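You operate a simulated robot arm through the tools that you are given. There is no shell and no other tool. Be economical: measure what you need, move in short steps, check, and stop when the job is done.

You run a simulated robot arm. Do the job below in one go: nothing can be reset, and whatever is moved stays where it is left.

Task
Change the pump board over from motor to lamp and light it.
Fine: The board on the blue stand. Green switch and red rotary switch off first; no plug is moved while the rotary switch is on. Blue plug to LAMP +, green plug to LAMP -. Both switches on again at the end. Where these are worked on the way, their far stop is far enough and under half their travel is too little: red rotary switch.

It is judged by the outcome, as a careful person would: the job done as asked, and still so three seconds after it is handed in. It fails if anything else is knocked over, pushed out of place, dropped, spilled or broken.

Robot
A 7-joint arm with a two-finger parallel gripper, fixed in place. Base frame: the origin is at the foot of the arm, x ahead of it, y to its left, z up. Readings come in cm, degrees, newtons and seconds.
With the tool pointing down near the work surface it reaches from about 48 to 92 cm from the base axis. Its first joint turns from -115.0 to 115.0 degrees. Payload 3.91 kg.
Tool frame: the origin (TCP) lies between the finger pads and is the grasp point; the fingertips stand 3 cm ahead of it; z points along the fingers, y is the line along which they close. Largest opening 11 cm; finger width 2, thickness 1; the body of the gripper, 4.8 by 11.2 cm, starts 5.5 cm behind the TCP.
Orientation is that of the tool frame in the base frame, as a unit quaternion [x, y, z, w]. With the fingers straight down and closing along the base's y, the tool's x points along the base's -x, its y along +y and its z along -z.

Tools
- The arm moves only by the tool move_arm. Its argument "targets" is text: rows parted by semicolons, each of 7 numbers parted by spaces: the turn, a rotation vector about the tool's x, y, z in units of 8 degrees (1.0 is 8 degrees), then the shift along the tool's x, y, z in units of 50 mm (1.0 is 50 mm), then the finger opening in cm, from 0 to 11. In form: ax ay az dx dy dz claw; .... A call has 1 to 8 rows; each row shifts and turns the commanded pose from where the row before left it, along the tool's axes as they then stand. A call with a number of a shift or a turn outside -1 to 1 is refused whole. A row lasts 0.2 s, in which the tool goes at most 5 cm and 8.6 degrees; a call with a longer step from one row to the next is refused whole, and so is a gripper value outside its range. A pose out of reach is approached as far as the arm can. The call stops where the force on the tool passes 40 N (or 10 N more than at its start, if that is more) or the arm is blocked; 0.2 s more then pass. Each finger travels about 15.3 cm/s and halts on what it meets, pressing with about 35 N; the grip force reading is that of the motor and also rises with nothing between the fingers. The clock runs only during rows and for 0.2 s after the last one: add rows that do not move to give the fingers time. The reply holds the time, the measured pose of the TCP, the force on the tool along the base axes, the opening and the grip force, in the units named above and with some noise, with the torque about the TCP (base axes, N m) and any sound that the robot's microphone picked up.
- Cameras (640 x 400 px; columns grow to the right, rows downward): "scene" is fixed at [40.5, -65.39, 165.92]; the picture's right is [0.86, -0.51, 0.00], its down [-0.38, -0.64, -0.67] and it looks along [0.34, 0.57, -0.74] (base axes); focal length 348 px, centre (320, 200). "wrist" rides on the gripper at [7.2, 1.7, -10.3] in the tool frame; the picture's right is [-0.23, 0.97, 0.00], its down [-0.76, -0.18, -0.62] and it looks along [-0.61, -0.14, 0.78] (tool axes); focal length 222 px, centre (320, 200). There is no depth. A picture from a camera that has moved, and an enlarged one, comes with that camera's place and axes in the base frame and with its lens. The place of the scene camera against the robot may be out by one fixed shift of up to 1.2 cm in any direction.
- snapshot(camera): a new picture of that camera. The clock stands still meanwhile.
- move_column(by): slides the trunk up (or, below 0, down) by that many cm; the arm rides with it, the base frame stays. It gives what a move gives, with no picture.
- zoom(camera, box): a new picture of the part [left, top, right, bottom] of that camera's present view, enlarged. The clock stands still meanwhile.
- job_done(): hands the job in; it is judged then, once.

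Go step by step. Nothing tells you positions but the pictures and the camera data: compare them with the known pose of the tool, close in by small moves and look again before you grip or let go. The budget is 120 turns and 84 pictures, counting those below and the enlarged ones. Unless the task says otherwise, let go and move clear before handing in, and close with one line.

The tools are called after "Call:" by a JSON object that holds its "op" and its "data". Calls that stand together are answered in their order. move_arm: Moves the arm, as the interface text tells. Its arguments: {"type":"object","properties":{"targets":{"type":"string"}},"required":["targets"]} The other tools are called the same way: move_column (by) slides the trunk up or down; snapshot (camera) takes a picture; zoom (camera, box) takes an enlarged picture of a part of a camera's view; job_done () hands the job in.

At the start:

```text
time_s: 0.0
eef_pos: [55.51, 0.07, 123.89]
tool_rot: [0.0, 1.0, 0.0, 0.001]
ft_force: [-0.6, 0.2, 0.7]
ft_torque: [-0.03, -0.02, -0.02]
gripper_width: 10.99
grip_force: 0.1
trunk travel left (down, up): [-75.0, 24.0]
```

scene: 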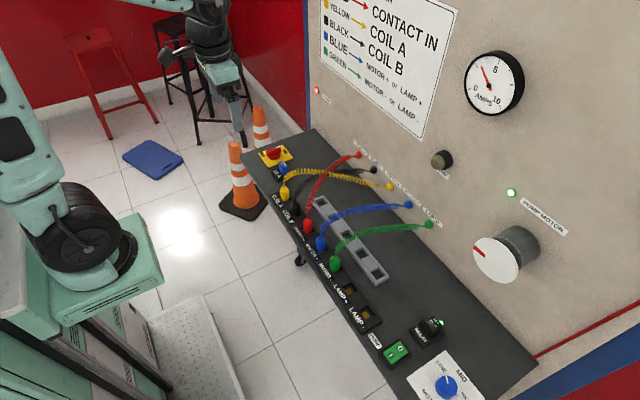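
wrist: 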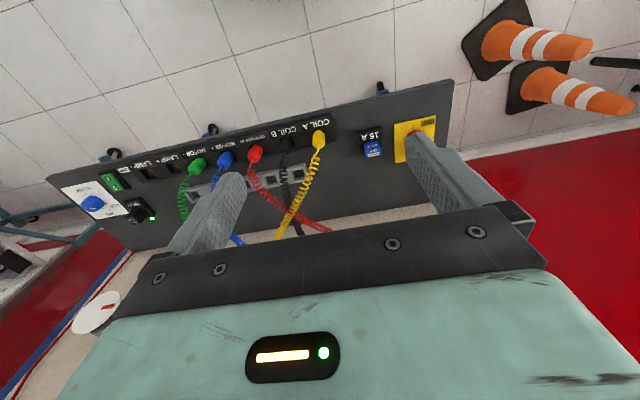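

I see a sloping console with plugs, a green rocker switch and a wall panel with a large rotary knob. I'll look closer before moving.

Call:
{"op": "zoom", "data": {"camera": "scene", "box": [240, 130, 440, 255]}}

Call:
{"op": "zoom", "data": {"camera": "scene", "box": [300, 240, 540, 390]}}

Call:
{"op": "zoom", "data": {"camera": "scene", "box": [400, 20, 640, 290]}}

Call:
{"op": "zoom", "data": {"camera": "wrist", "box": [50, 100, 450, 350]}}

```text
3.20 times, centred on (340, 192) of scene
camera zoom: at [40.5, -65.39, 165.92], right [0.86, -0.51, 0.0], down [-0.38, -0.64, -0.67], along [0.34, 0.57, -0.74], focal length 1113 px, centre (256, 224)
```

zoom: 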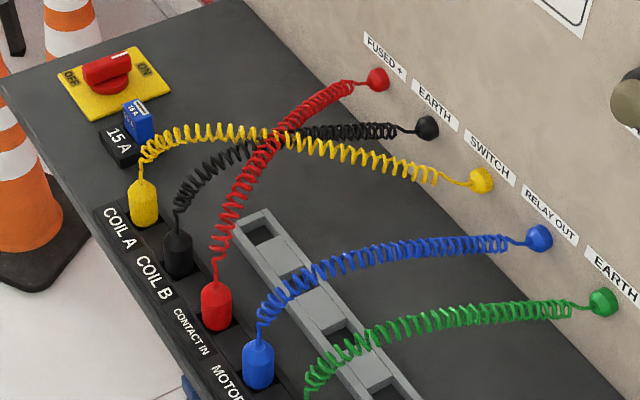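

```text
2.67 times, centred on (420, 315) of scene
camera zoom: at [40.5, -65.39, 165.92], right [0.86, -0.51, 0.0], down [-0.38, -0.64, -0.67], along [0.34, 0.57, -0.74], focal length 927 px, centre (53, -107)
```

zoom: 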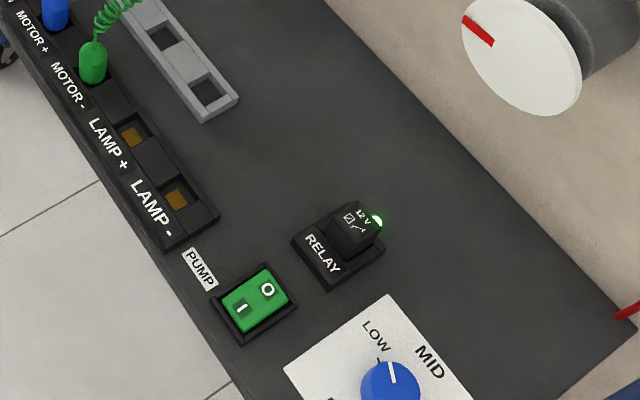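

```text
1.48 times, centred on (520, 155) of scene
camera zoom: at [40.5, -65.39, 165.92], right [0.86, -0.51, 0.0], down [-0.38, -0.64, -0.67], along [0.34, 0.57, -0.74], focal length 515 px, centre (24, 267)
```

zoom: 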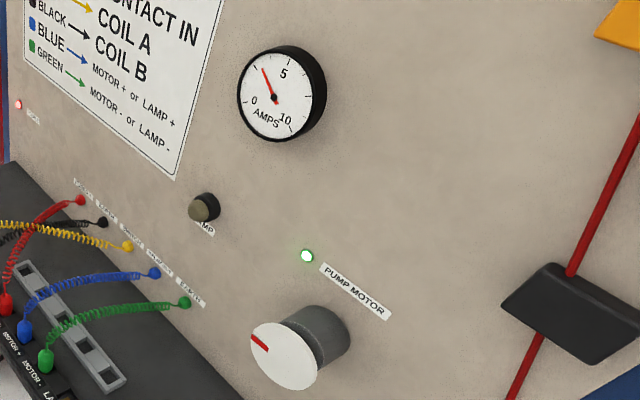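

```text
1.60 times, centred on (250, 225) of wrist
camera zoom: at [48.27, 1.75, 134.19], right [0.23, 0.97, 0.0], down [0.76, -0.18, 0.62], along [0.61, -0.14, -0.78], focal length 355 px, centre (432, 160)
```

zoom: 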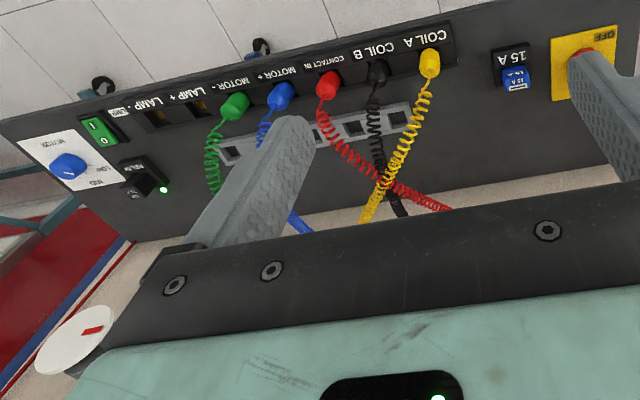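

The console top is roughly level at z≈90, with x≈66 along the row of plugs. The green switch is near y≈-53 and the red rotary near y≈18. I'm moving over towards the green switch first, with the fingers closed.

Call:
{"op": "move_arm", "data": {"targets": "0 0 0 -0.1 -0.95 0.2 0; 0 0 0 -0.1 -0.95 0.2 0; 0 0 0 -0.1 -0.95 0.2 0; 0 0 0 -0.1 -0.95 0.2 0; 0 0 0 -0.1 -0.95 0.2 0; 0 0 0 -0.1 -0.95 0.2 0; 0 0 0 -0.1 -0.95 0.2 0; 0 0 0 -0.1 -0.95 0.2 0"}}

Call:
{"op": "snapshot", "data": {"camera": "wrist"}}

```text
time_s: 1.8
eef_pos: [59.47, -37.83, 115.73]
tool_rot: [-0.001, 1.0, 0.0, 0.0]
ft_force: [-0.2, 0.6, 0.8]
ft_torque: [-0.04, -0.01, -0.04]
gripper_width: 0.0
grip_force: 35.2
trunk travel left (down, up): [-75.0, 24.0]
```

```text
77 pictures are left
camera wrist: at [52.23, -36.19, 126.15], right [0.23, 0.97, 0.0], down [0.76, -0.18, 0.62], along [0.61, -0.14, -0.78], focal length 222 px, centre (320, 200)
```

wrist: 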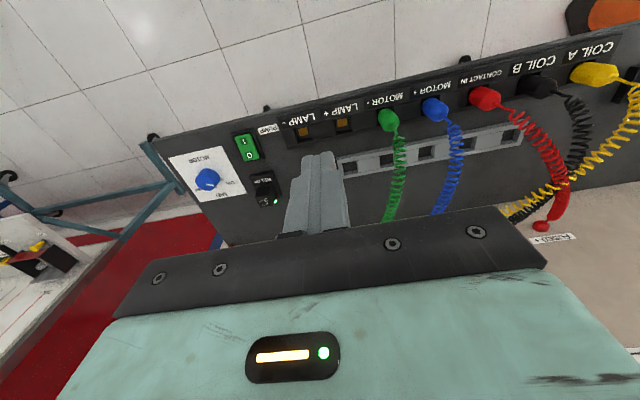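

The green switch triangulates to about (65.6, -52.3, 90.5), with its O side towards the wall. I'm moving closer and looking again.

Call:
{"op": "move_arm", "data": {"targets": "0 0 0 -0.15 -0.75 0.5 0; 0 0 0 -0.15 -0.75 0.5 0; 0 0 0 -0.15 -0.75 0.5 0; 0 0 0 -0.15 -0.6 0.5 0; 0 0 0 0 0 0 0"}}

Call:
{"op": "snapshot", "data": {"camera": "wrist"}}

Call:
{"op": "snapshot", "data": {"camera": "scene"}}

```text
time_s: 3.0
eef_pos: [62.58, -52.26, 105.87]
tool_rot: [0.0, 1.0, 0.0, 0.0]
ft_force: [-0.2, 1.0, 0.7]
ft_torque: [-0.02, -0.04, 0.01]
gripper_width: 0.0
grip_force: 34.8
trunk travel left (down, up): [-75.0, 24.0]
```

```text
76 pictures are left
camera wrist: at [55.25, -50.59, 116.1], right [0.23, 0.97, 0.0], down [0.76, -0.18, 0.62], along [0.61, -0.14, -0.78], focal length 222 px, centre (320, 200)
```

wrist: 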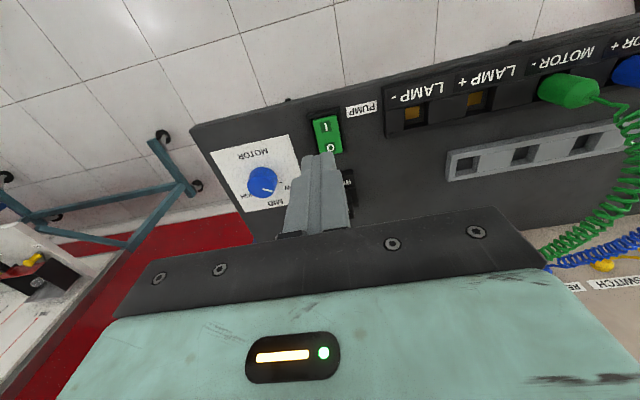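

```text
75 pictures are left
```

scene: 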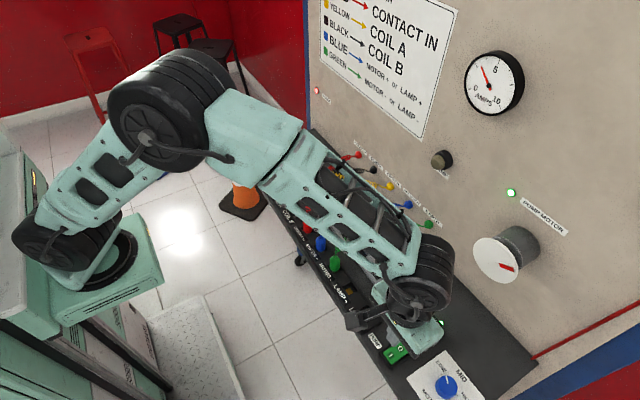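

The O end is at about (67.3, -52.2) and the relay starts near x≈71. I'm going above the O end, then down in small steps.

Call:
{"op": "move_arm", "data": {"targets": "0 0 0 -0.94 0 0 0; 0 0 0 0 0 0.8 0; 0 0 0 0 0 0.7 0; 0 0 0 0 0 0.3 0; 0 0 0 0 0 0 0"}}

Call:
{"op": "snapshot", "data": {"camera": "wrist"}}

Call:
{"op": "zoom", "data": {"camera": "scene", "box": [340, 280, 500, 380]}}

```text
time_s: 4.2
eef_pos: [67.16, -52.21, 96.88]
tool_rot: [0.0, 1.0, -0.001, 0.001]
ft_force: [0.1, -0.9, 0.1]
ft_torque: [0.03, -0.02, 0.0]
gripper_width: 0.02
grip_force: 35.2
trunk travel left (down, up): [-75.0, 24.0]
```

```text
74 pictures are left
camera wrist: at [59.94, -50.61, 107.17], right [0.23, 0.97, 0.0], down [0.76, -0.18, 0.62], along [0.61, -0.14, -0.78], focal length 222 px, centre (320, 200)
```

wrist: 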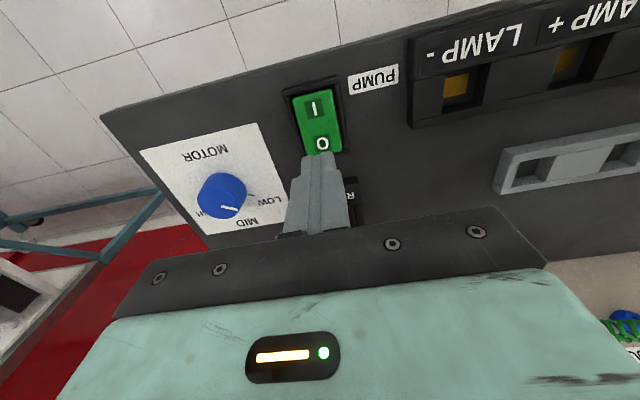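

```text
4.00 times, centred on (420, 330) of scene
camera zoom: at [40.5, -65.39, 165.92], right [0.86, -0.51, 0.0], down [-0.38, -0.64, -0.67], along [0.34, 0.57, -0.74], focal length 1391 px, centre (-80, -320)
```

zoom: 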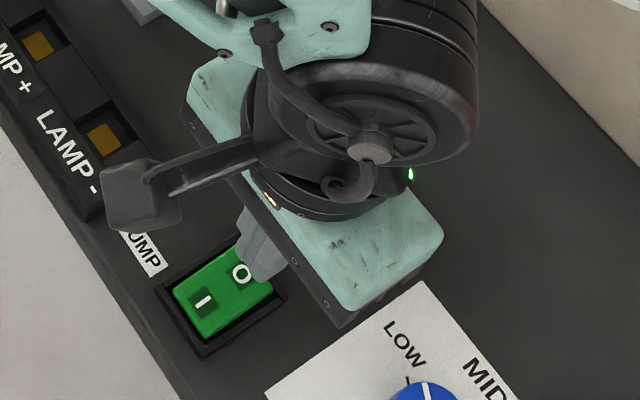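

The fingertips are right above the O end. I'm pressing down in small steps.

Call:
{"op": "move_arm", "data": {"targets": "0 0 0 0.04 0 0.3 0; 0 0 0 0 0 0.1 0; 0 0 0 0 0 0.06 0; 0 0 0 0 0 0.06 0; 0 0 0 0 0 0.06 0; 0 0 0 0 0 0.06 0; 0 0 0 0 0 0.06 0"}}

Call:
{"op": "zoom", "data": {"camera": "scene", "box": [340, 280, 500, 380]}}

```text
time_s: 5.6
eef_pos: [67.15, -52.26, 94.2]
tool_rot: [-0.001, 1.0, -0.003, 0.004]
ft_force: [-3.5, 4.5, 18.9]
ft_torque: [0.14, 0.27, -0.09]
gripper_width: 0.0
grip_force: 34.5
trunk travel left (down, up): [-75.0, 24.0]
stopped in row 7: the force on the tool passed its limit at 45 N (the readings are from after the stop); the commanded pose is now the measured one
```

```text
4.00 times, centred on (420, 330) of scene
camera zoom: at [40.5, -65.39, 165.92], right [0.86, -0.51, 0.0], down [-0.38, -0.64, -0.67], along [0.34, 0.57, -0.74], focal length 1391 px, centre (-80, -320)
```

zoom: 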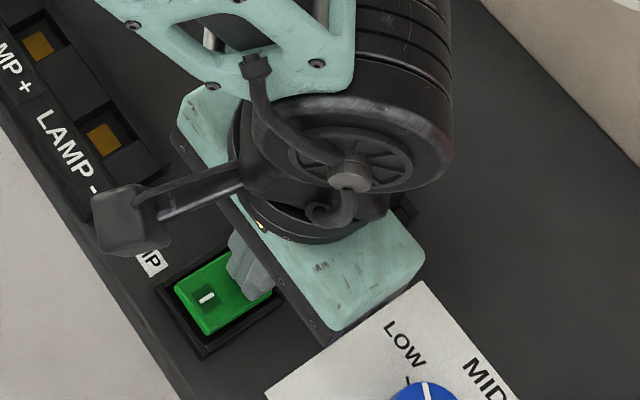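

It hit the force limit at z=94.2. I'm raising the arm to see whether the rocker flipped.

Call:
{"op": "move_arm", "data": {"targets": "0 0 0 0 0 -0.6 0; 0 0 0 0.6 0 -0.6 0; 0 0 0 0.6 0 0 0"}}

Call:
{"op": "snapshot", "data": {"camera": "wrist"}}

Call:
{"op": "snapshot", "data": {"camera": "scene"}}

```text
time_s: 6.4
eef_pos: [61.13, -52.36, 100.04]
tool_rot: [0.0, 1.0, -0.002, 0.003]
ft_force: [0.4, -0.3, -1.4]
ft_torque: [0.02, 0.05, -0.02]
gripper_width: 0.0
grip_force: 34.9
trunk travel left (down, up): [-75.0, 24.0]
```

```text
71 pictures are left
camera wrist: at [53.8, -50.63, 110.37], right [0.23, 0.97, 0.0], down [0.76, -0.18, 0.63], along [0.61, -0.14, -0.78], focal length 222 px, centre (320, 200)
```

wrist: 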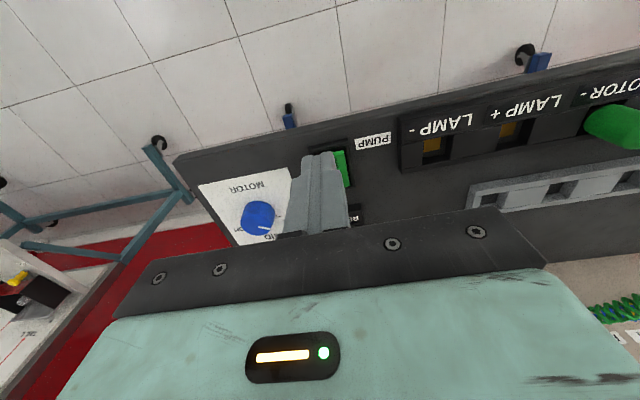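

```text
70 pictures are left
```

scene: 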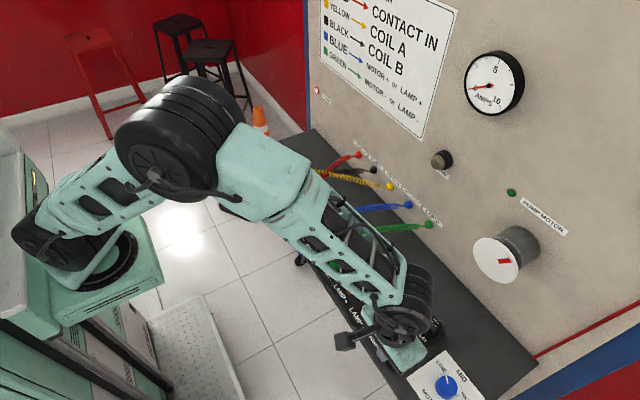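

The motor LED is off and the ammeter reads 0, so the green switch is off. Next is the red rotary: I'm raising the arm and sweeping back to +y.

Call:
{"op": "move_arm", "data": {"targets": "0 0 0 0 0 -0.95 0; 0 0 0 0 0.2 -0.95 0; 0 0 0 0 0.9 -0.2 0; 0 0 0 0 0.98 0 0; 0 0 0 0 0.98 0 0; 0 0 0 0 0.98 0 0; 0 0 0 0 0.98 0 0; 0 0 0 0 0.98 0 0"}}

Call:
{"op": "move_arm", "data": {"targets": "0 0 0 0 0.98 0 3; 0 0 0 0 0.98 0 5; 0 0 0 0 0.98 0 6; 0 0 0 0 0.98 0 6; 0 0 0 0 0.98 0 6; 0 0 0 0 0.98 0 6; 0 0 0 0 0.98 0 6; 0 0 0 0 0 0 6"}}

Call:
{"op": "snapshot", "data": {"camera": "wrist"}}

```text
time_s: 8.2
eef_pos: [61.02, -22.33, 110.39]
tool_rot: [0.001, 1.0, -0.002, 0.002]
ft_force: [0.3, -0.3, 0.1]
ft_torque: [0.04, 0.01, 0.0]
gripper_width: 0.02
grip_force: 34.5
trunk travel left (down, up): [-75.0, 24.0]
```

```text
time_s: 10.0
eef_pos: [61.02, 12.04, 110.15]
tool_rot: [0.0, 1.0, -0.001, 0.002]
ft_force: [-0.1, -0.1, 0.9]
ft_torque: [0.03, 0.0, 0.0]
gripper_width: 5.98
grip_force: 0.1
trunk travel left (down, up): [-75.0, 24.0]
```

```text
69 pictures are left
camera wrist: at [53.7, 13.7, 120.53], right [0.23, 0.97, 0.0], down [0.76, -0.18, 0.63], along [0.61, -0.14, -0.78], focal length 222 px, centre (320, 200)
```

wrist: 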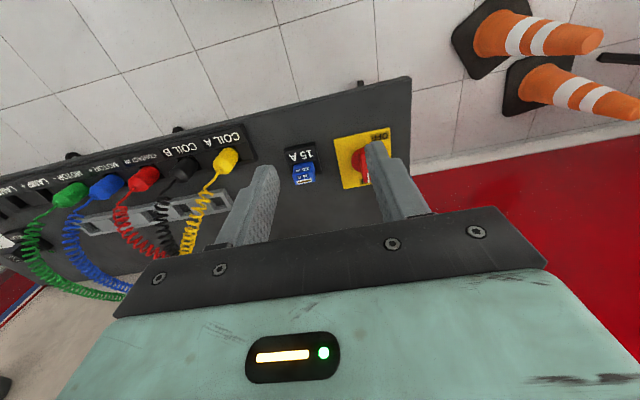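

The rotary is at about (71, 16.5). I'm zooming in to read the lever's orientation.

Call:
{"op": "zoom", "data": {"camera": "scene", "box": [230, 120, 326, 180]}}

Call:
{"op": "move_arm", "data": {"targets": "0 0 0 0.3 0.9 0 6; 0 0 0 0 0 0 6"}}

Call:
{"op": "snapshot", "data": {"camera": "wrist"}}

```text
6.67 times, centred on (278, 150) of scene
camera zoom: at [40.5, -65.39, 165.92], right [0.86, -0.51, 0.0], down [-0.38, -0.64, -0.67], along [0.34, 0.57, -0.74], focal length 2319 px, centre (600, 533)
```

zoom: 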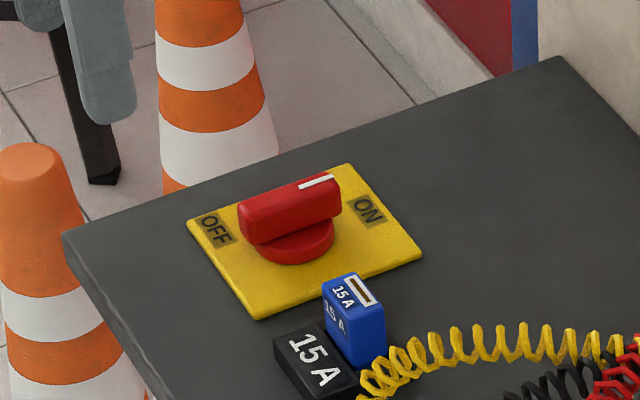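

```text
time_s: 10.6
eef_pos: [59.43, 16.56, 110.2]
tool_rot: [-0.001, 1.0, -0.002, 0.002]
ft_force: [0.0, 0.9, -0.3]
ft_torque: [-0.01, 0.0, -0.02]
gripper_width: 6.0
grip_force: 0.1
trunk travel left (down, up): [-75.0, 24.0]
```

```text
67 pictures are left
camera wrist: at [52.16, 18.24, 120.49], right [0.23, 0.97, 0.0], down [0.76, -0.18, 0.63], along [0.61, -0.14, -0.78], focal length 222 px, centre (320, 200)
```

wrist: 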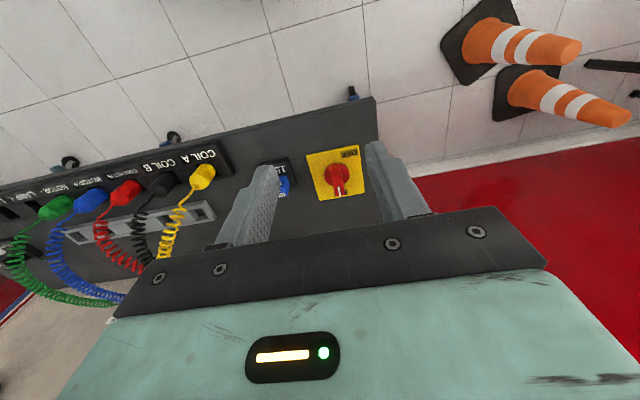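

The lever bar lies along x, pointing at ON (+x), and OFF is towards the -x/+y corner, so it must turn counter-clockwise seen from above. I'm closing in above it.

Call:
{"op": "move_arm", "data": {"targets": "0 0 0 -0.9 0 0.4 6; 0 0 0 -0.7 0.05 0.7 6; 0 0 0 0 0 0.5 6; 0 0 0 0 0 0 6"}}

Call:
{"op": "snapshot", "data": {"camera": "wrist"}}

Call:
{"op": "zoom", "data": {"camera": "scene", "box": [214, 90, 342, 170]}}

```text
time_s: 11.6
eef_pos: [67.45, 16.79, 102.14]
tool_rot: [0.0, 1.0, -0.002, 0.002]
ft_force: [0.2, -0.1, 0.2]
ft_torque: [-0.01, 0.05, 0.0]
gripper_width: 6.01
grip_force: 0.0
trunk travel left (down, up): [-75.0, 24.0]
```

```text
66 pictures are left
camera wrist: at [60.17, 18.43, 112.48], right [0.23, 0.97, 0.0], down [0.76, -0.18, 0.63], along [0.61, -0.14, -0.78], focal length 222 px, centre (320, 200)
```

wrist: 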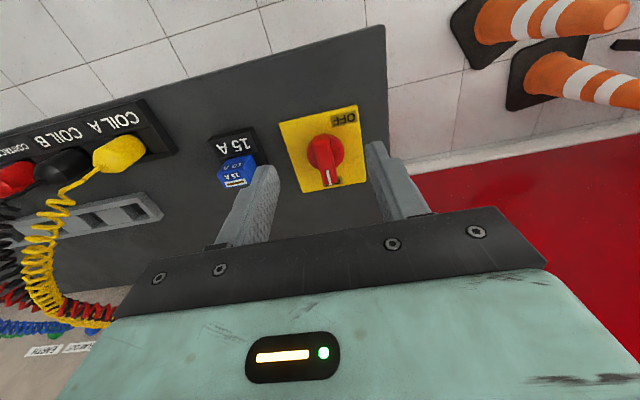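

```text
5.00 times, centred on (278, 130) of scene
camera zoom: at [40.5, -65.39, 165.92], right [0.86, -0.51, 0.0], down [-0.38, -0.64, -0.67], along [0.34, 0.57, -0.74], focal length 1739 px, centre (530, 550)
```

zoom: 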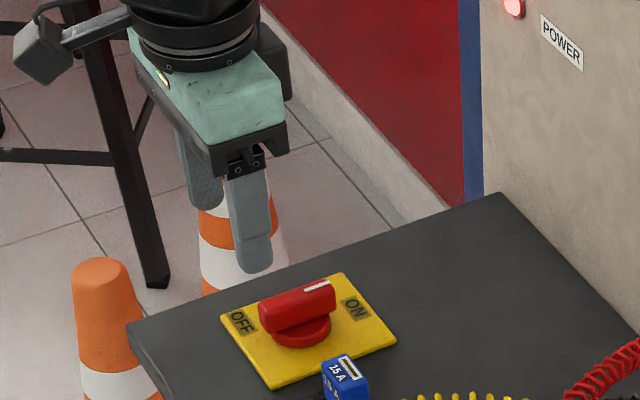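

The two views agree on the knob at about (71.0, 16.7) with its bar near z≈91–92. I'm lowering to just above it.

Call:
{"op": "move_arm", "data": {"targets": "0 0 0 -0.71 0 0.5 5; 0 0 0 0 0 0.5 5; 0 0 0 0 0 0 5"}}

Call:
{"op": "snapshot", "data": {"camera": "wrist"}}

Call:
{"op": "zoom", "data": {"camera": "scene", "box": [230, 110, 326, 170]}}

```text
time_s: 12.4
eef_pos: [71.14, 16.69, 97.3]
tool_rot: [0.0, 1.0, -0.003, 0.003]
ft_force: [0.0, -0.1, -0.4]
ft_torque: [0.01, -0.03, -0.02]
gripper_width: 5.01
grip_force: 0.0
trunk travel left (down, up): [-75.0, 24.0]
```

```text
64 pictures are left
camera wrist: at [63.75, 18.42, 107.59], right [0.23, 0.97, 0.0], down [0.76, -0.18, 0.63], along [0.61, -0.14, -0.78], focal length 222 px, centre (320, 200)
```

wrist: 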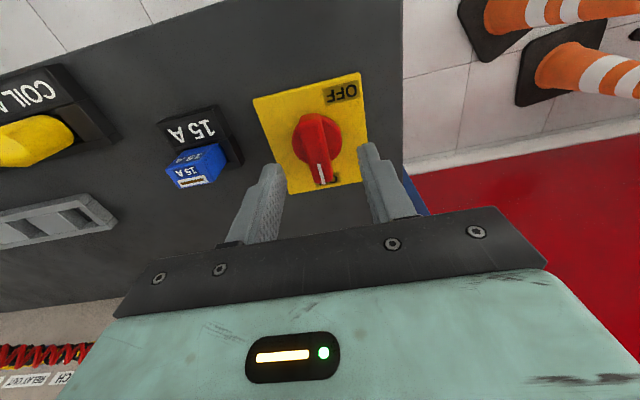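

```text
6.67 times, centred on (278, 140) of scene
camera zoom: at [40.5, -65.39, 165.92], right [0.86, -0.51, 0.0], down [-0.38, -0.64, -0.67], along [0.34, 0.57, -0.74], focal length 2319 px, centre (600, 600)
```

zoom: 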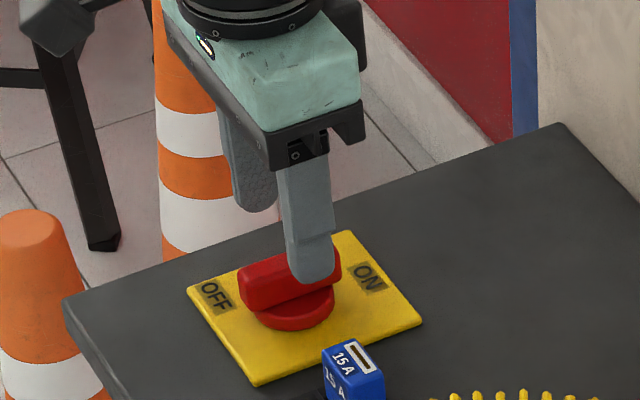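

I'm aligned over the knob. I'm lowering carefully so the fingers straddle the bar.

Call:
{"op": "move_arm", "data": {"targets": "0 0 0 0 0 0.3 5; 0 0 0 0 0 0.2 5; 0 0 0 0 0 0.1 5; 0 0 0 0 0 0 5"}}

Call:
{"op": "zoom", "data": {"camera": "scene", "box": [230, 110, 326, 170]}}

Call:
{"op": "zoom", "data": {"camera": "wrist", "box": [220, 60, 420, 260]}}

```text
time_s: 13.4
eef_pos: [71.14, 16.78, 94.31]
tool_rot: [-0.001, 1.0, -0.002, 0.002]
ft_force: [0.6, -0.6, -0.8]
ft_torque: [0.02, 0.02, 0.01]
gripper_width: 5.0
grip_force: 0.1
trunk travel left (down, up): [-75.0, 24.0]
```

```text
6.67 times, centred on (278, 140) of scene
camera zoom: at [40.5, -65.39, 165.92], right [0.86, -0.51, 0.0], down [-0.38, -0.64, -0.67], along [0.34, 0.57, -0.74], focal length 2319 px, centre (600, 600)
```

zoom: 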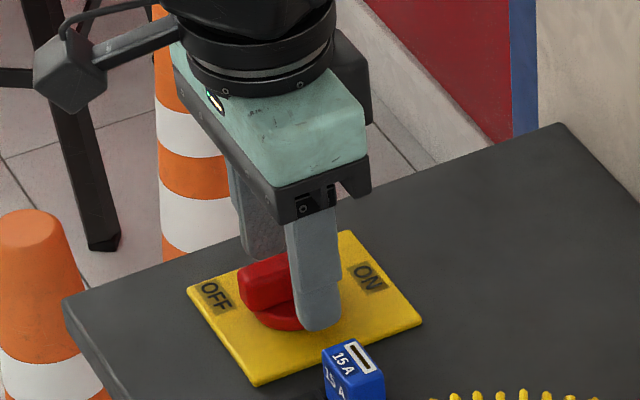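

```text
2.00 times, centred on (320, 160) of wrist
camera zoom: at [63.83, 18.46, 104.61], right [0.23, 0.97, 0.0], down [0.76, -0.18, 0.63], along [0.61, -0.14, -0.78], focal length 444 px, centre (320, 280)
```

zoom: 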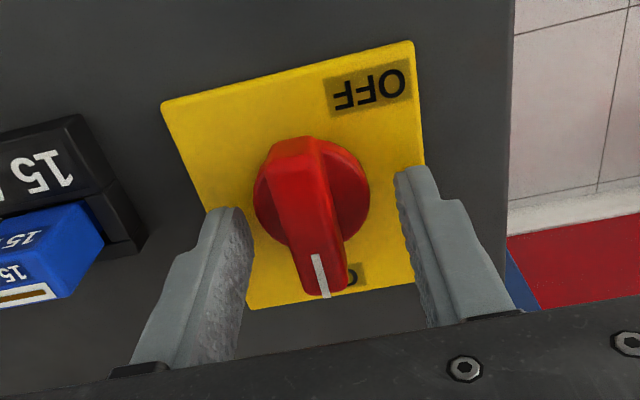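

The fingers straddle the bar well. I'm shifting slightly, going a touch lower and then closing.

Call:
{"op": "move_arm", "data": {"targets": "0 0 0 0.06 -0.02 0.05 5; 0 0 0 0 0 0.05 5; 0 0 0 0 0 0 3.5; 0 0 0 0 0 0 2; 0 0 0 0 0 0 0.5; 0 0 0 0 0 0 0.5; 0 0 0 0 0 0 0.5"}}

```text
time_s: 15.0
eef_pos: [70.79, 16.55, 93.85]
tool_rot: [0.0, 1.0, -0.003, 0.001]
ft_force: [-2.4, -12.6, 1.7]
ft_torque: [-0.48, 0.17, -0.02]
gripper_width: 3.88
grip_force: 44.4
trunk travel left (down, up): [-75.0, 24.0]
```

The width of 3.9 cm means I gripped the round base, not the bar. I'm opening, rising a little and gripping the bar instead.

Call:
{"op": "move_arm", "data": {"targets": "0 0 0 0 0 0 5; 0 0 0 0 0 0 5; 0 0 0 0 0.02 -0.16 5; 0 0 0 0 0 0 3.5; 0 0 0 0 0 0 2; 0 0 0 0 0 0 0.5; 0 0 0 0 0 0 0.5; 0 0 0 0 0 0 0.5"}}

Call:
{"op": "zoom", "data": {"camera": "wrist", "box": [220, 60, 420, 260]}}

```text
time_s: 16.8
eef_pos: [71.01, 16.5, 94.67]
tool_rot: [0.002, 1.0, -0.003, 0.002]
ft_force: [-1.4, -18.7, 3.3]
ft_torque: [0.04, 1.03, 0.01]
gripper_width: 1.57
grip_force: 44.9
trunk travel left (down, up): [-75.0, 24.0]
```

```text
2.00 times, centred on (320, 160) of wrist
camera zoom: at [63.56, 18.23, 104.96], right [0.23, 0.97, -0.01], down [0.76, -0.18, 0.63], along [0.61, -0.15, -0.78], focal length 444 px, centre (320, 280)
```

zoom: 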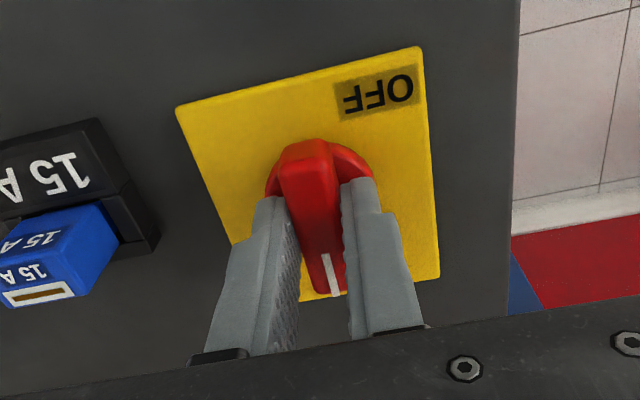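

I've now gripped the bar at 1.57 cm. I'm relieving the side load and starting the counter-clockwise turn.

Call:
{"op": "move_arm", "data": {"targets": "0 0 0 0 -0.06 0 0.5; 0 0 -1 0 0 0 0.5; 0 0 -1 0 0 0 0.5; 0 0 -1 0 0 0 0.5; 0 0 0 0 0 0 0.5"}}

Call:
{"op": "zoom", "data": {"camera": "wrist", "box": [220, 60, 420, 260]}}

```text
time_s: 18.0
eef_pos: [70.77, 16.49, 94.64]
tool_rot: [-0.209, 0.978, -0.003, 0.001]
ft_force: [-3.3, -8.5, -7.3]
ft_torque: [0.74, -0.95, 0.01]
gripper_width: 1.57
grip_force: 45.1
trunk travel left (down, up): [-75.0, 24.0]
```

```text
2.00 times, centred on (320, 160) of wrist
camera zoom: at [63.5, 15.02, 104.97], right [-0.19, 0.98, 0.0], down [0.77, 0.15, 0.63], along [0.61, 0.12, -0.78], focal length 444 px, centre (320, 280)
```

zoom: 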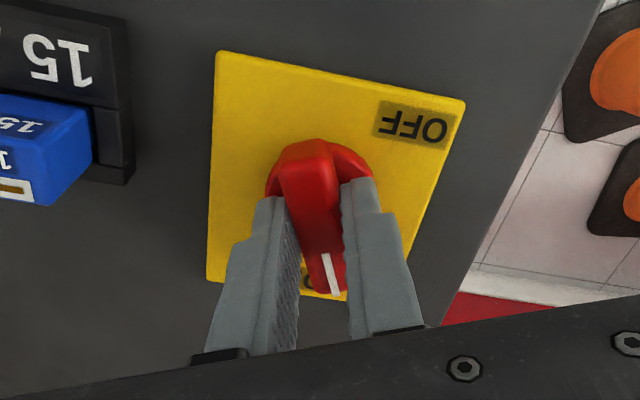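

The knob follows the tool with little resistance. I'm continuing the turn.

Call:
{"op": "move_arm", "data": {"targets": "0 0 -1 0 0 0 0.5; 0 0 -1 0 0 0 0.5; 0 0 -1 0 0 0 0.5; 0 0 -1 0 0 0 0.5; 0 0 -1 0 0 0 0.5; 0 0 -1 0 0 0 0.5; 0 0 0 0 0 0 0.5"}}

Call:
{"op": "zoom", "data": {"camera": "wrist", "box": [220, 60, 420, 260]}}

Call:
{"op": "snapshot", "data": {"camera": "scene"}}

```text
time_s: 19.6
eef_pos: [71.04, 16.31, 94.68]
tool_rot: [-0.589, 0.808, -0.003, 0.001]
ft_force: [3.2, -13.6, -1.9]
ft_torque: [0.71, 0.19, -0.02]
gripper_width: 1.58
grip_force: 45.1
trunk travel left (down, up): [-75.0, 24.0]
```

```text
2.00 times, centred on (320, 160) of wrist
camera zoom: at [67.04, 10.0, 105.0], right [-0.86, 0.52, -0.01], down [0.4, 0.67, 0.62], along [0.33, 0.53, -0.78], focal length 444 px, centre (320, 280)
```

zoom: 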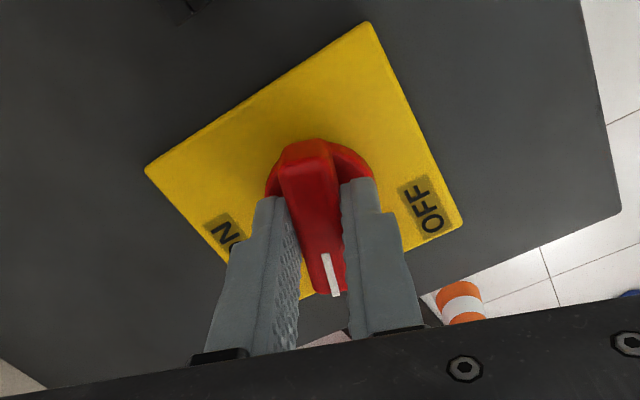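

```text
57 pictures are left
```

scene: 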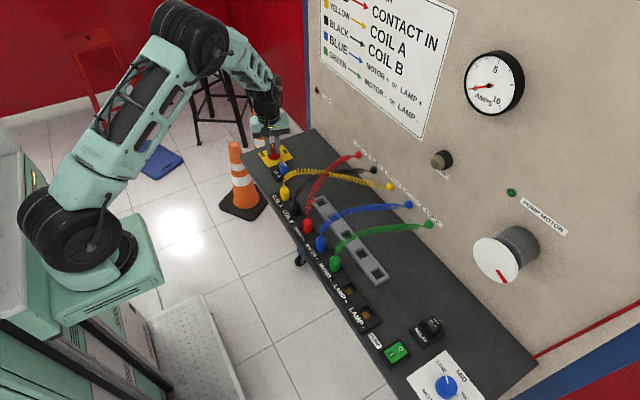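

The POWER lamp is already out. I'm continuing towards the OFF stop.

Call:
{"op": "move_arm", "data": {"targets": "0 0 -1 0 0 0 0.5; 0 0 -1 0 0 0 0.5; 0 0 -1 0 0 0 0.5; 0 0 0 0 0 0 0.5"}}

Call:
{"op": "zoom", "data": {"camera": "wrist", "box": [220, 60, 420, 260]}}

```text
time_s: 20.6
eef_pos: [70.94, 16.49, 94.49]
tool_rot: [0.744, -0.669, 0.003, -0.001]
ft_force: [12.9, -9.3, -1.2]
ft_torque: [-0.21, 0.32, -1.15]
gripper_width: 1.75
grip_force: 44.9
trunk travel left (down, up): [-75.0, 24.0]
```

```text
2.00 times, centred on (320, 160) of wrist
camera zoom: at [69.99, 9.05, 105.01], right [-0.99, 0.12, -0.01], down [0.09, 0.78, 0.62], along [0.08, 0.62, -0.78], focal length 444 px, centre (320, 280)
```

zoom: 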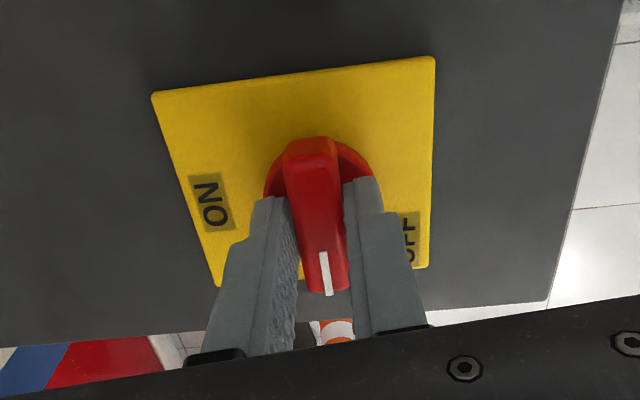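

The torque is rising and the bar has stopped at about 90°, so this is the OFF stop. I'm relieving the torque, opening, rising and rotating the tool back.

Call:
{"op": "move_arm", "data": {"targets": "0 0 0.6 0 0 0 0.5; 0 0 0 0 0 0 3.5; 0 0 0 0 0 0 5; 0 0 0 0 0 -0.8 5; 0 0 1 0 0 -0.8 5; 0 0 1 0 0 -0.8 5; 0 0 1 0 0 -0.8 5; 0 0 1 0 0 0 5"}}

Call:
{"op": "move_arm", "data": {"targets": "0 0 1 0 0 0 5; 0 0 1 0 0 0 5; 0 0 1 0 0 0 5; 0 0 1 0 0 0 5; 0 0 1 0 0 0 5; 0 0 1 0 0 0 5; 0 0 1 0 0 0 5; 0 0 0.4 0 0 0 5"}}

Call:
{"op": "zoom", "data": {"camera": "scene", "box": [230, 90, 390, 190]}}

```text
time_s: 22.4
eef_pos: [70.79, 16.44, 110.66]
tool_rot: [-0.493, 0.87, -0.003, 0.001]
ft_force: [0.1, 0.1, -0.4]
ft_torque: [0.0, -0.02, -0.03]
gripper_width: 5.01
grip_force: 0.1
trunk travel left (down, up): [-75.0, 24.0]
```

```text
time_s: 24.2
eef_pos: [70.66, 16.57, 110.79]
tool_rot: [0.001, 1.0, -0.002, 0.001]
ft_force: [0.5, -0.5, 0.3]
ft_torque: [-0.02, 0.03, 0.02]
gripper_width: 4.97
grip_force: 0.1
trunk travel left (down, up): [-75.0, 24.0]
```

```text
4.00 times, centred on (310, 140) of scene
camera zoom: at [40.5, -65.39, 165.92], right [0.86, -0.51, 0.0], down [-0.38, -0.64, -0.67], along [0.34, 0.57, -0.74], focal length 1391 px, centre (360, 440)
```

zoom: 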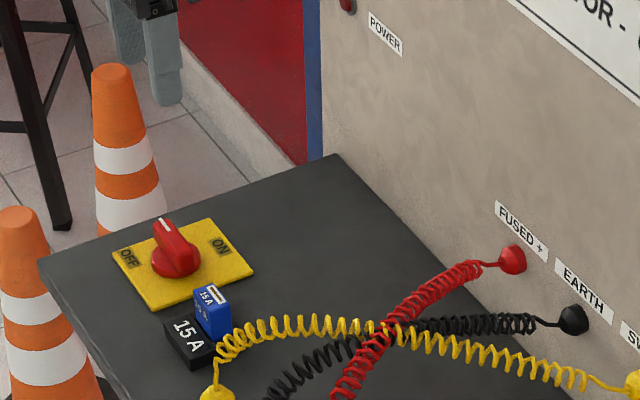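

The rotary points to OFF and power is off. Next is the green plug (MOTOR -), at about (65.4, -29), to go to LAMP -. I'm moving over it.

Call:
{"op": "move_arm", "data": {"targets": "0 0 0 0.3 -0.9 0 5; 0 0 0 0.3 -0.9 0 5; 0 0 0 0.3 -0.9 0 5; 0 0 0 0.3 -0.9 0 5; 0 0 0 0.3 -0.9 0 5; 0 0 0 0.1 -0.95 0 5; 0 0 0 0 -0.95 0 5; 0 0 0 0 -0.95 0 5"}}

Call:
{"op": "move_arm", "data": {"targets": "0 0 0 0 -0.9 0 5; 0 0 0 0 -0.9 0 5; 0 0 0 0 0 0.5 5; 0 0 0 0 0 0 5"}}

Call:
{"op": "snapshot", "data": {"camera": "wrist"}}

Call:
{"op": "zoom", "data": {"camera": "scene", "box": [280, 180, 440, 280]}}

```text
time_s: 26.0
eef_pos: [62.85, -20.07, 110.78]
tool_rot: [0.0, 1.0, -0.003, 0.001]
ft_force: [0.0, 0.6, -0.1]
ft_torque: [-0.04, 0.0, -0.01]
gripper_width: 5.03
grip_force: 0.0
trunk travel left (down, up): [-75.0, 24.0]
```

```text
time_s: 27.0
eef_pos: [62.71, -29.16, 108.18]
tool_rot: [-0.001, 1.0, -0.002, 0.002]
ft_force: [0.4, 0.9, -0.2]
ft_torque: [0.01, 0.0, -0.02]
gripper_width: 5.01
grip_force: 0.1
trunk travel left (down, up): [-75.0, 24.0]
```

```text
54 pictures are left
camera wrist: at [55.42, -27.48, 118.5], right [0.23, 0.97, 0.0], down [0.76, -0.18, 0.63], along [0.61, -0.14, -0.78], focal length 222 px, centre (320, 200)
```

wrist: 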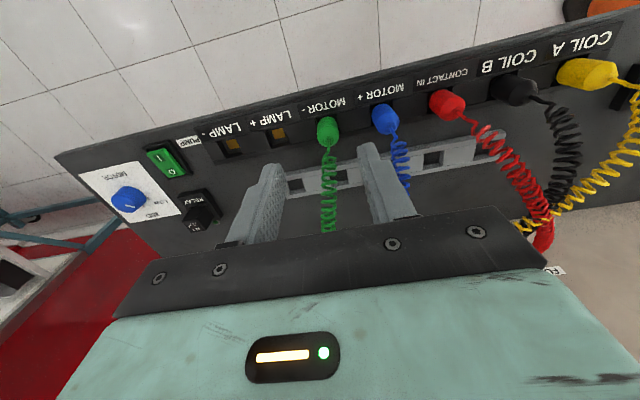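

```text
4.00 times, centred on (360, 230) of scene
camera zoom: at [40.5, -65.39, 165.92], right [0.86, -0.51, 0.0], down [-0.38, -0.64, -0.67], along [0.34, 0.57, -0.74], focal length 1391 px, centre (160, 80)
```

zoom: 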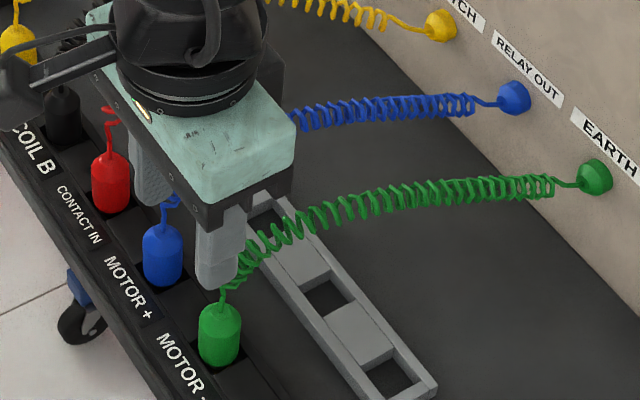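

The green plug's centre is at about (65.2, -28.8), its body at z≈91–95. I'm going down above it and checking the alignment.

Call:
{"op": "move_arm", "data": {"targets": "0 0 0 -0.5 0.06 0.3 5; 0 0 0 0 0 0.7 5; 0 0 0 0 0 0.6 5; 0 0 0 0 0 0 5"}}

Call:
{"op": "zoom", "data": {"camera": "wrist", "box": [200, 50, 440, 250]}}

Call:
{"op": "zoom", "data": {"camera": "scene", "box": [280, 200, 440, 300]}}

```text
time_s: 28.0
eef_pos: [65.29, -28.92, 100.21]
tool_rot: [0.001, 1.0, -0.001, 0.002]
ft_force: [0.0, -0.5, 0.4]
ft_torque: [-0.01, 0.01, -0.03]
gripper_width: 5.02
grip_force: 0.0
trunk travel left (down, up): [-75.0, 24.0]
```

```text
2.00 times, centred on (320, 150) of wrist
camera zoom: at [58.0, -27.25, 110.55], right [0.23, 0.97, 0.0], down [0.76, -0.18, 0.63], along [0.61, -0.14, -0.78], focal length 444 px, centre (320, 300)
```

zoom: 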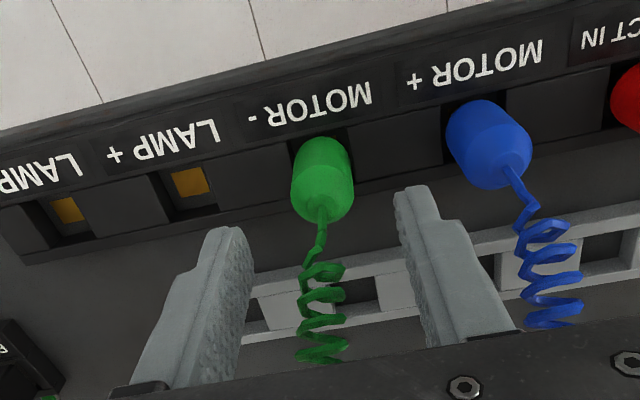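

```text
4.00 times, centred on (360, 250) of scene
camera zoom: at [40.5, -65.39, 165.92], right [0.86, -0.51, 0.0], down [-0.38, -0.64, -0.67], along [0.34, 0.57, -0.74], focal length 1391 px, centre (160, 0)
```

zoom: 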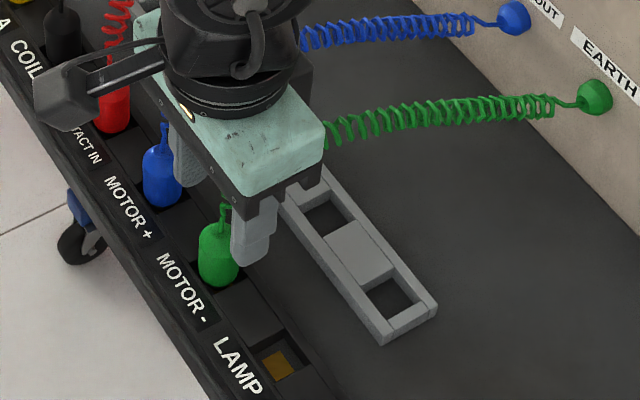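

I'm well aligned in x and y. I'm lowering around the green plug and gripping it.

Call:
{"op": "move_arm", "data": {"targets": "0 0 0 0 0.01 0.4 5; 0 0 0 0 0 0.4 5; 0 0 0 0 0 0.3 5; 0 0 0 0 0 0 3.5; 0 0 0 0 0 0 2; 0 0 0 0 0 0 1; 0 0 0 0 0 0 1"}}

Call:
{"op": "zoom", "data": {"camera": "wrist", "box": [200, 50, 440, 250]}}

Call:
{"op": "zoom", "data": {"camera": "scene", "box": [280, 200, 440, 300]}}

```text
time_s: 29.6
eef_pos: [65.23, -28.98, 94.66]
tool_rot: [0.0, 1.0, -0.002, 0.002]
ft_force: [0.1, -0.1, 1.5]
ft_torque: [-0.01, -0.01, -0.03]
gripper_width: 2.34
grip_force: 35.1
trunk travel left (down, up): [-75.0, 24.0]
```

```text
2.00 times, centred on (320, 150) of wrist
camera zoom: at [58.01, -27.22, 105.11], right [0.23, 0.97, 0.0], down [0.76, -0.18, 0.63], along [0.61, -0.14, -0.78], focal length 444 px, centre (320, 300)
```

zoom: 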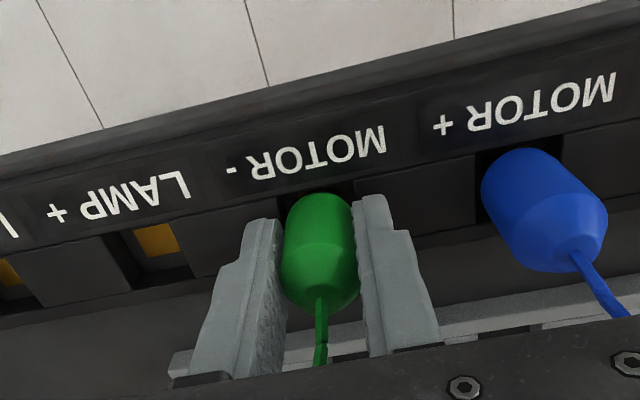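

```text
4.00 times, centred on (360, 250) of scene
camera zoom: at [40.5, -65.39, 165.92], right [0.86, -0.51, 0.0], down [-0.38, -0.64, -0.67], along [0.34, 0.57, -0.74], focal length 1391 px, centre (160, 0)
```

zoom: 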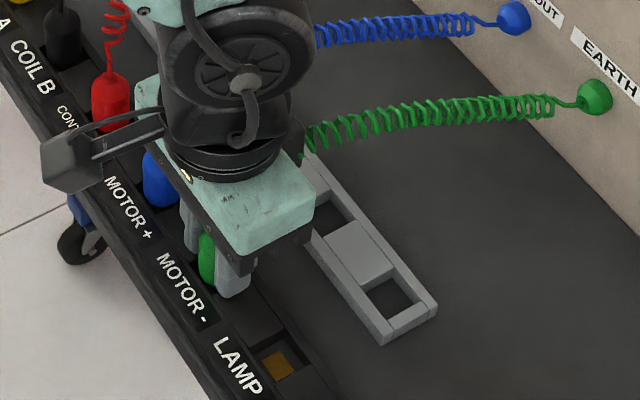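

I've gripped the plug at 2.34 cm with TCP z=94.66. I'm pulling it straight up.

Call:
{"op": "move_arm", "data": {"targets": "0 0 0 0 0 -0.1 1; 0 0 0 0 0 -0.1 1; 0 0 0 0 0 -0.1 1; 0 0 0 0 0 -0.2 1; 0 0 0 0 0 -0.3 1; 0 0 0 0 0 -0.3 1; 0 0 0 0 0 0 1"}}

Call:
{"op": "zoom", "data": {"camera": "wrist", "box": [120, 0, 440, 250]}}

```text
time_s: 31.2
eef_pos: [65.31, -28.89, 100.27]
tool_rot: [-0.001, 1.0, -0.003, 0.002]
ft_force: [0.0, 0.1, -0.6]
ft_torque: [0.01, -0.02, -0.01]
gripper_width: 2.31
grip_force: 35.2
trunk travel left (down, up): [-75.0, 24.0]
```

```text
1.60 times, centred on (280, 125) of wrist
camera zoom: at [58.08, -27.23, 110.66], right [0.23, 0.97, 0.0], down [0.76, -0.18, 0.63], along [0.61, -0.14, -0.78], focal length 355 px, centre (384, 320)
```

zoom: 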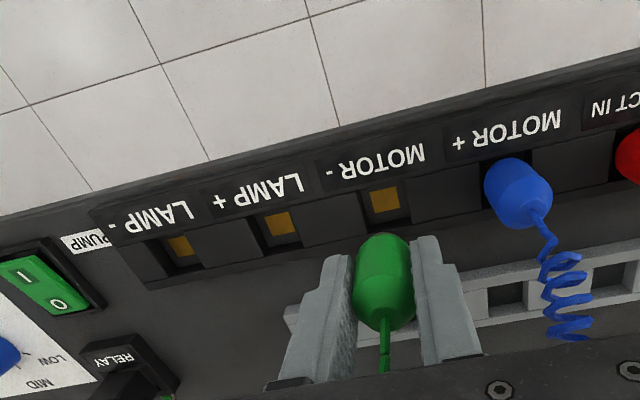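

The green plug is out. LAMP - is at about (65.2, -41.9), 13 cm to the side. I'm moving above it.

Call:
{"op": "move_arm", "data": {"targets": "0 0 0 0 -0.65 -0.1 1; 0 0 0 0 -0.65 0 1; 0 0 0 0 -0.65 0 1; 0 0 0 0 -0.65 0 1; 0 0 0 0 0 0 1"}}

Call:
{"op": "zoom", "data": {"camera": "wrist", "box": [200, 50, 440, 250]}}

Call:
{"op": "zoom", "data": {"camera": "scene", "box": [300, 240, 460, 340]}}

```text
time_s: 32.4
eef_pos: [65.45, -42.05, 101.06]
tool_rot: [0.0, 1.0, -0.001, 0.002]
ft_force: [0.0, -0.4, -0.8]
ft_torque: [-0.01, -0.03, -0.01]
gripper_width: 2.32
grip_force: 34.9
trunk travel left (down, up): [-75.0, 24.0]
```

```text
2.00 times, centred on (320, 150) of wrist
camera zoom: at [58.09, -40.29, 111.28], right [0.23, 0.97, 0.0], down [0.76, -0.17, 0.63], along [0.61, -0.14, -0.78], focal length 444 px, centre (320, 300)
```

zoom: 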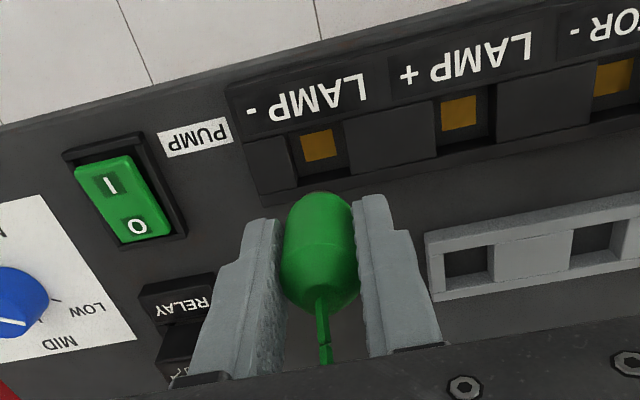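

```text
4.00 times, centred on (380, 290) of scene
camera zoom: at [40.5, -65.39, 165.92], right [0.86, -0.51, 0.0], down [-0.38, -0.64, -0.67], along [0.34, 0.57, -0.74], focal length 1391 px, centre (80, -160)
```

zoom: 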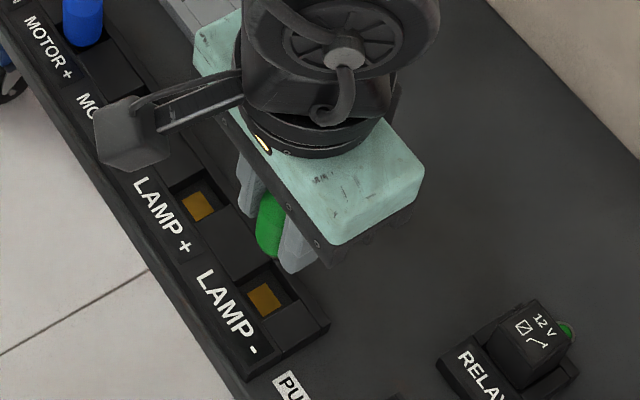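

The socket lies directly below, at the same camera offset as MOTOR - had. I'm lowering the plug in.

Call:
{"op": "move_arm", "data": {"targets": "0 0 0 0.02 0 0.4 1; 0 0 0 0 0 0.3 1; 0 0 0 0 0 0.2 1; 0 0 0 0 0 0 1"}}

Call:
{"op": "zoom", "data": {"camera": "wrist", "box": [200, 50, 440, 250]}}

Call:
{"op": "zoom", "data": {"camera": "scene", "box": [300, 240, 460, 340]}}

```text
time_s: 33.4
eef_pos: [65.28, -42.01, 96.32]
tool_rot: [0.0, 1.0, -0.002, 0.002]
ft_force: [0.3, 0.2, 0.2]
ft_torque: [0.03, 0.02, 0.0]
gripper_width: 2.33
grip_force: 35.3
trunk travel left (down, up): [-75.0, 24.0]
```

```text
2.00 times, centred on (320, 150) of wrist
camera zoom: at [57.96, -40.25, 106.67], right [0.23, 0.97, 0.0], down [0.76, -0.18, 0.63], along [0.61, -0.14, -0.78], focal length 444 px, centre (320, 300)
```

zoom: 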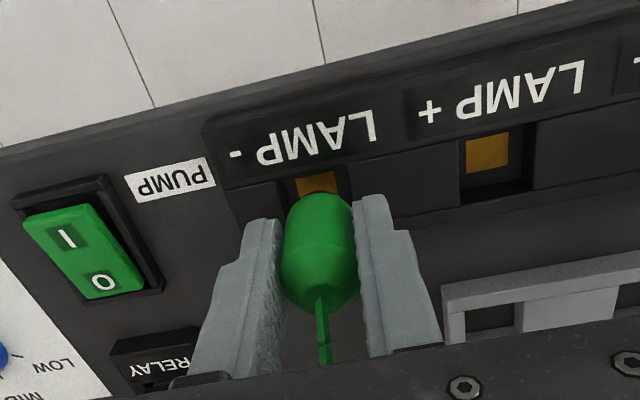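

```text
4.00 times, centred on (380, 290) of scene
camera zoom: at [40.5, -65.39, 165.92], right [0.86, -0.51, 0.0], down [-0.38, -0.64, -0.67], along [0.34, 0.57, -0.74], focal length 1391 px, centre (80, -160)
```

zoom: 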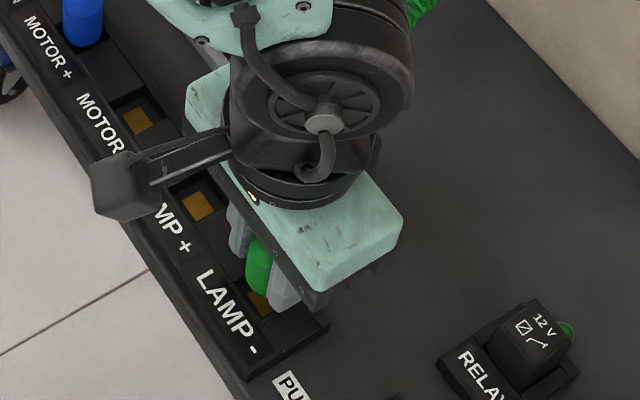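

It still lines up. I'm pushing gently down to the seated height of 94.66.

Call:
{"op": "move_arm", "data": {"targets": "0 0 0 0 0 0.1 1; 0 0 0 0 0 0.1 1; 0 0 0 0 0 0.08 1; 0 0 0 0 0 0.06 1; 0 0 0 0 0 0 1"}}

Call:
{"op": "zoom", "data": {"camera": "wrist", "box": [200, 50, 440, 250]}}

```text
time_s: 34.6
eef_pos: [65.29, -42.0, 94.88]
tool_rot: [0.0, 1.0, -0.002, 0.002]
ft_force: [-1.6, 1.4, 10.7]
ft_torque: [0.07, 0.01, -0.01]
gripper_width: 2.33
grip_force: 35.0
trunk travel left (down, up): [-75.0, 24.0]
```

```text
2.00 times, centred on (320, 150) of wrist
camera zoom: at [57.99, -40.24, 105.05], right [0.23, 0.97, 0.0], down [0.76, -0.17, 0.63], along [0.61, -0.15, -0.78], focal length 444 px, centre (320, 300)
```

zoom: 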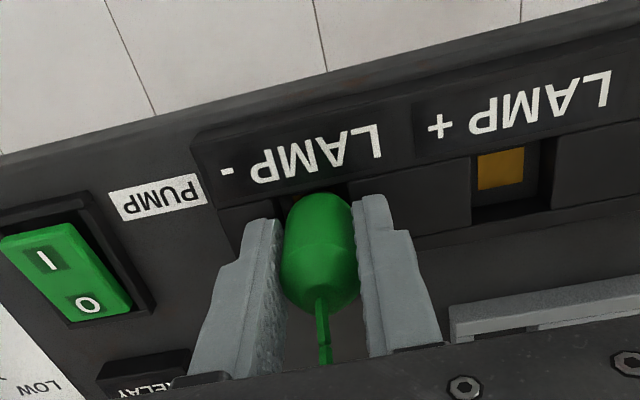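

Contact force is 10.7 N at 94.88. I'm pressing a bit further to seat it fully.

Call:
{"op": "move_arm", "data": {"targets": "0 0 0 0 0 0.05 1; 0 0 0 0 0 0.05 1; 0 0 0 0 0 0.05 1; 0 0 0 0 0 0 1"}}

```text
time_s: 35.5
eef_pos: [65.44, -41.92, 94.36]
tool_rot: [0.001, 1.0, -0.004, 0.005]
ft_force: [-6.5, 3.6, 20.1]
ft_torque: [0.3, 0.25, 0.03]
gripper_width: 2.34
grip_force: 35.0
trunk travel left (down, up): [-75.0, 24.0]
stopped in row 4: the force on the tool passed its limit at 42 N (the readings are from after the stop); the commanded pose is now the measured one
```

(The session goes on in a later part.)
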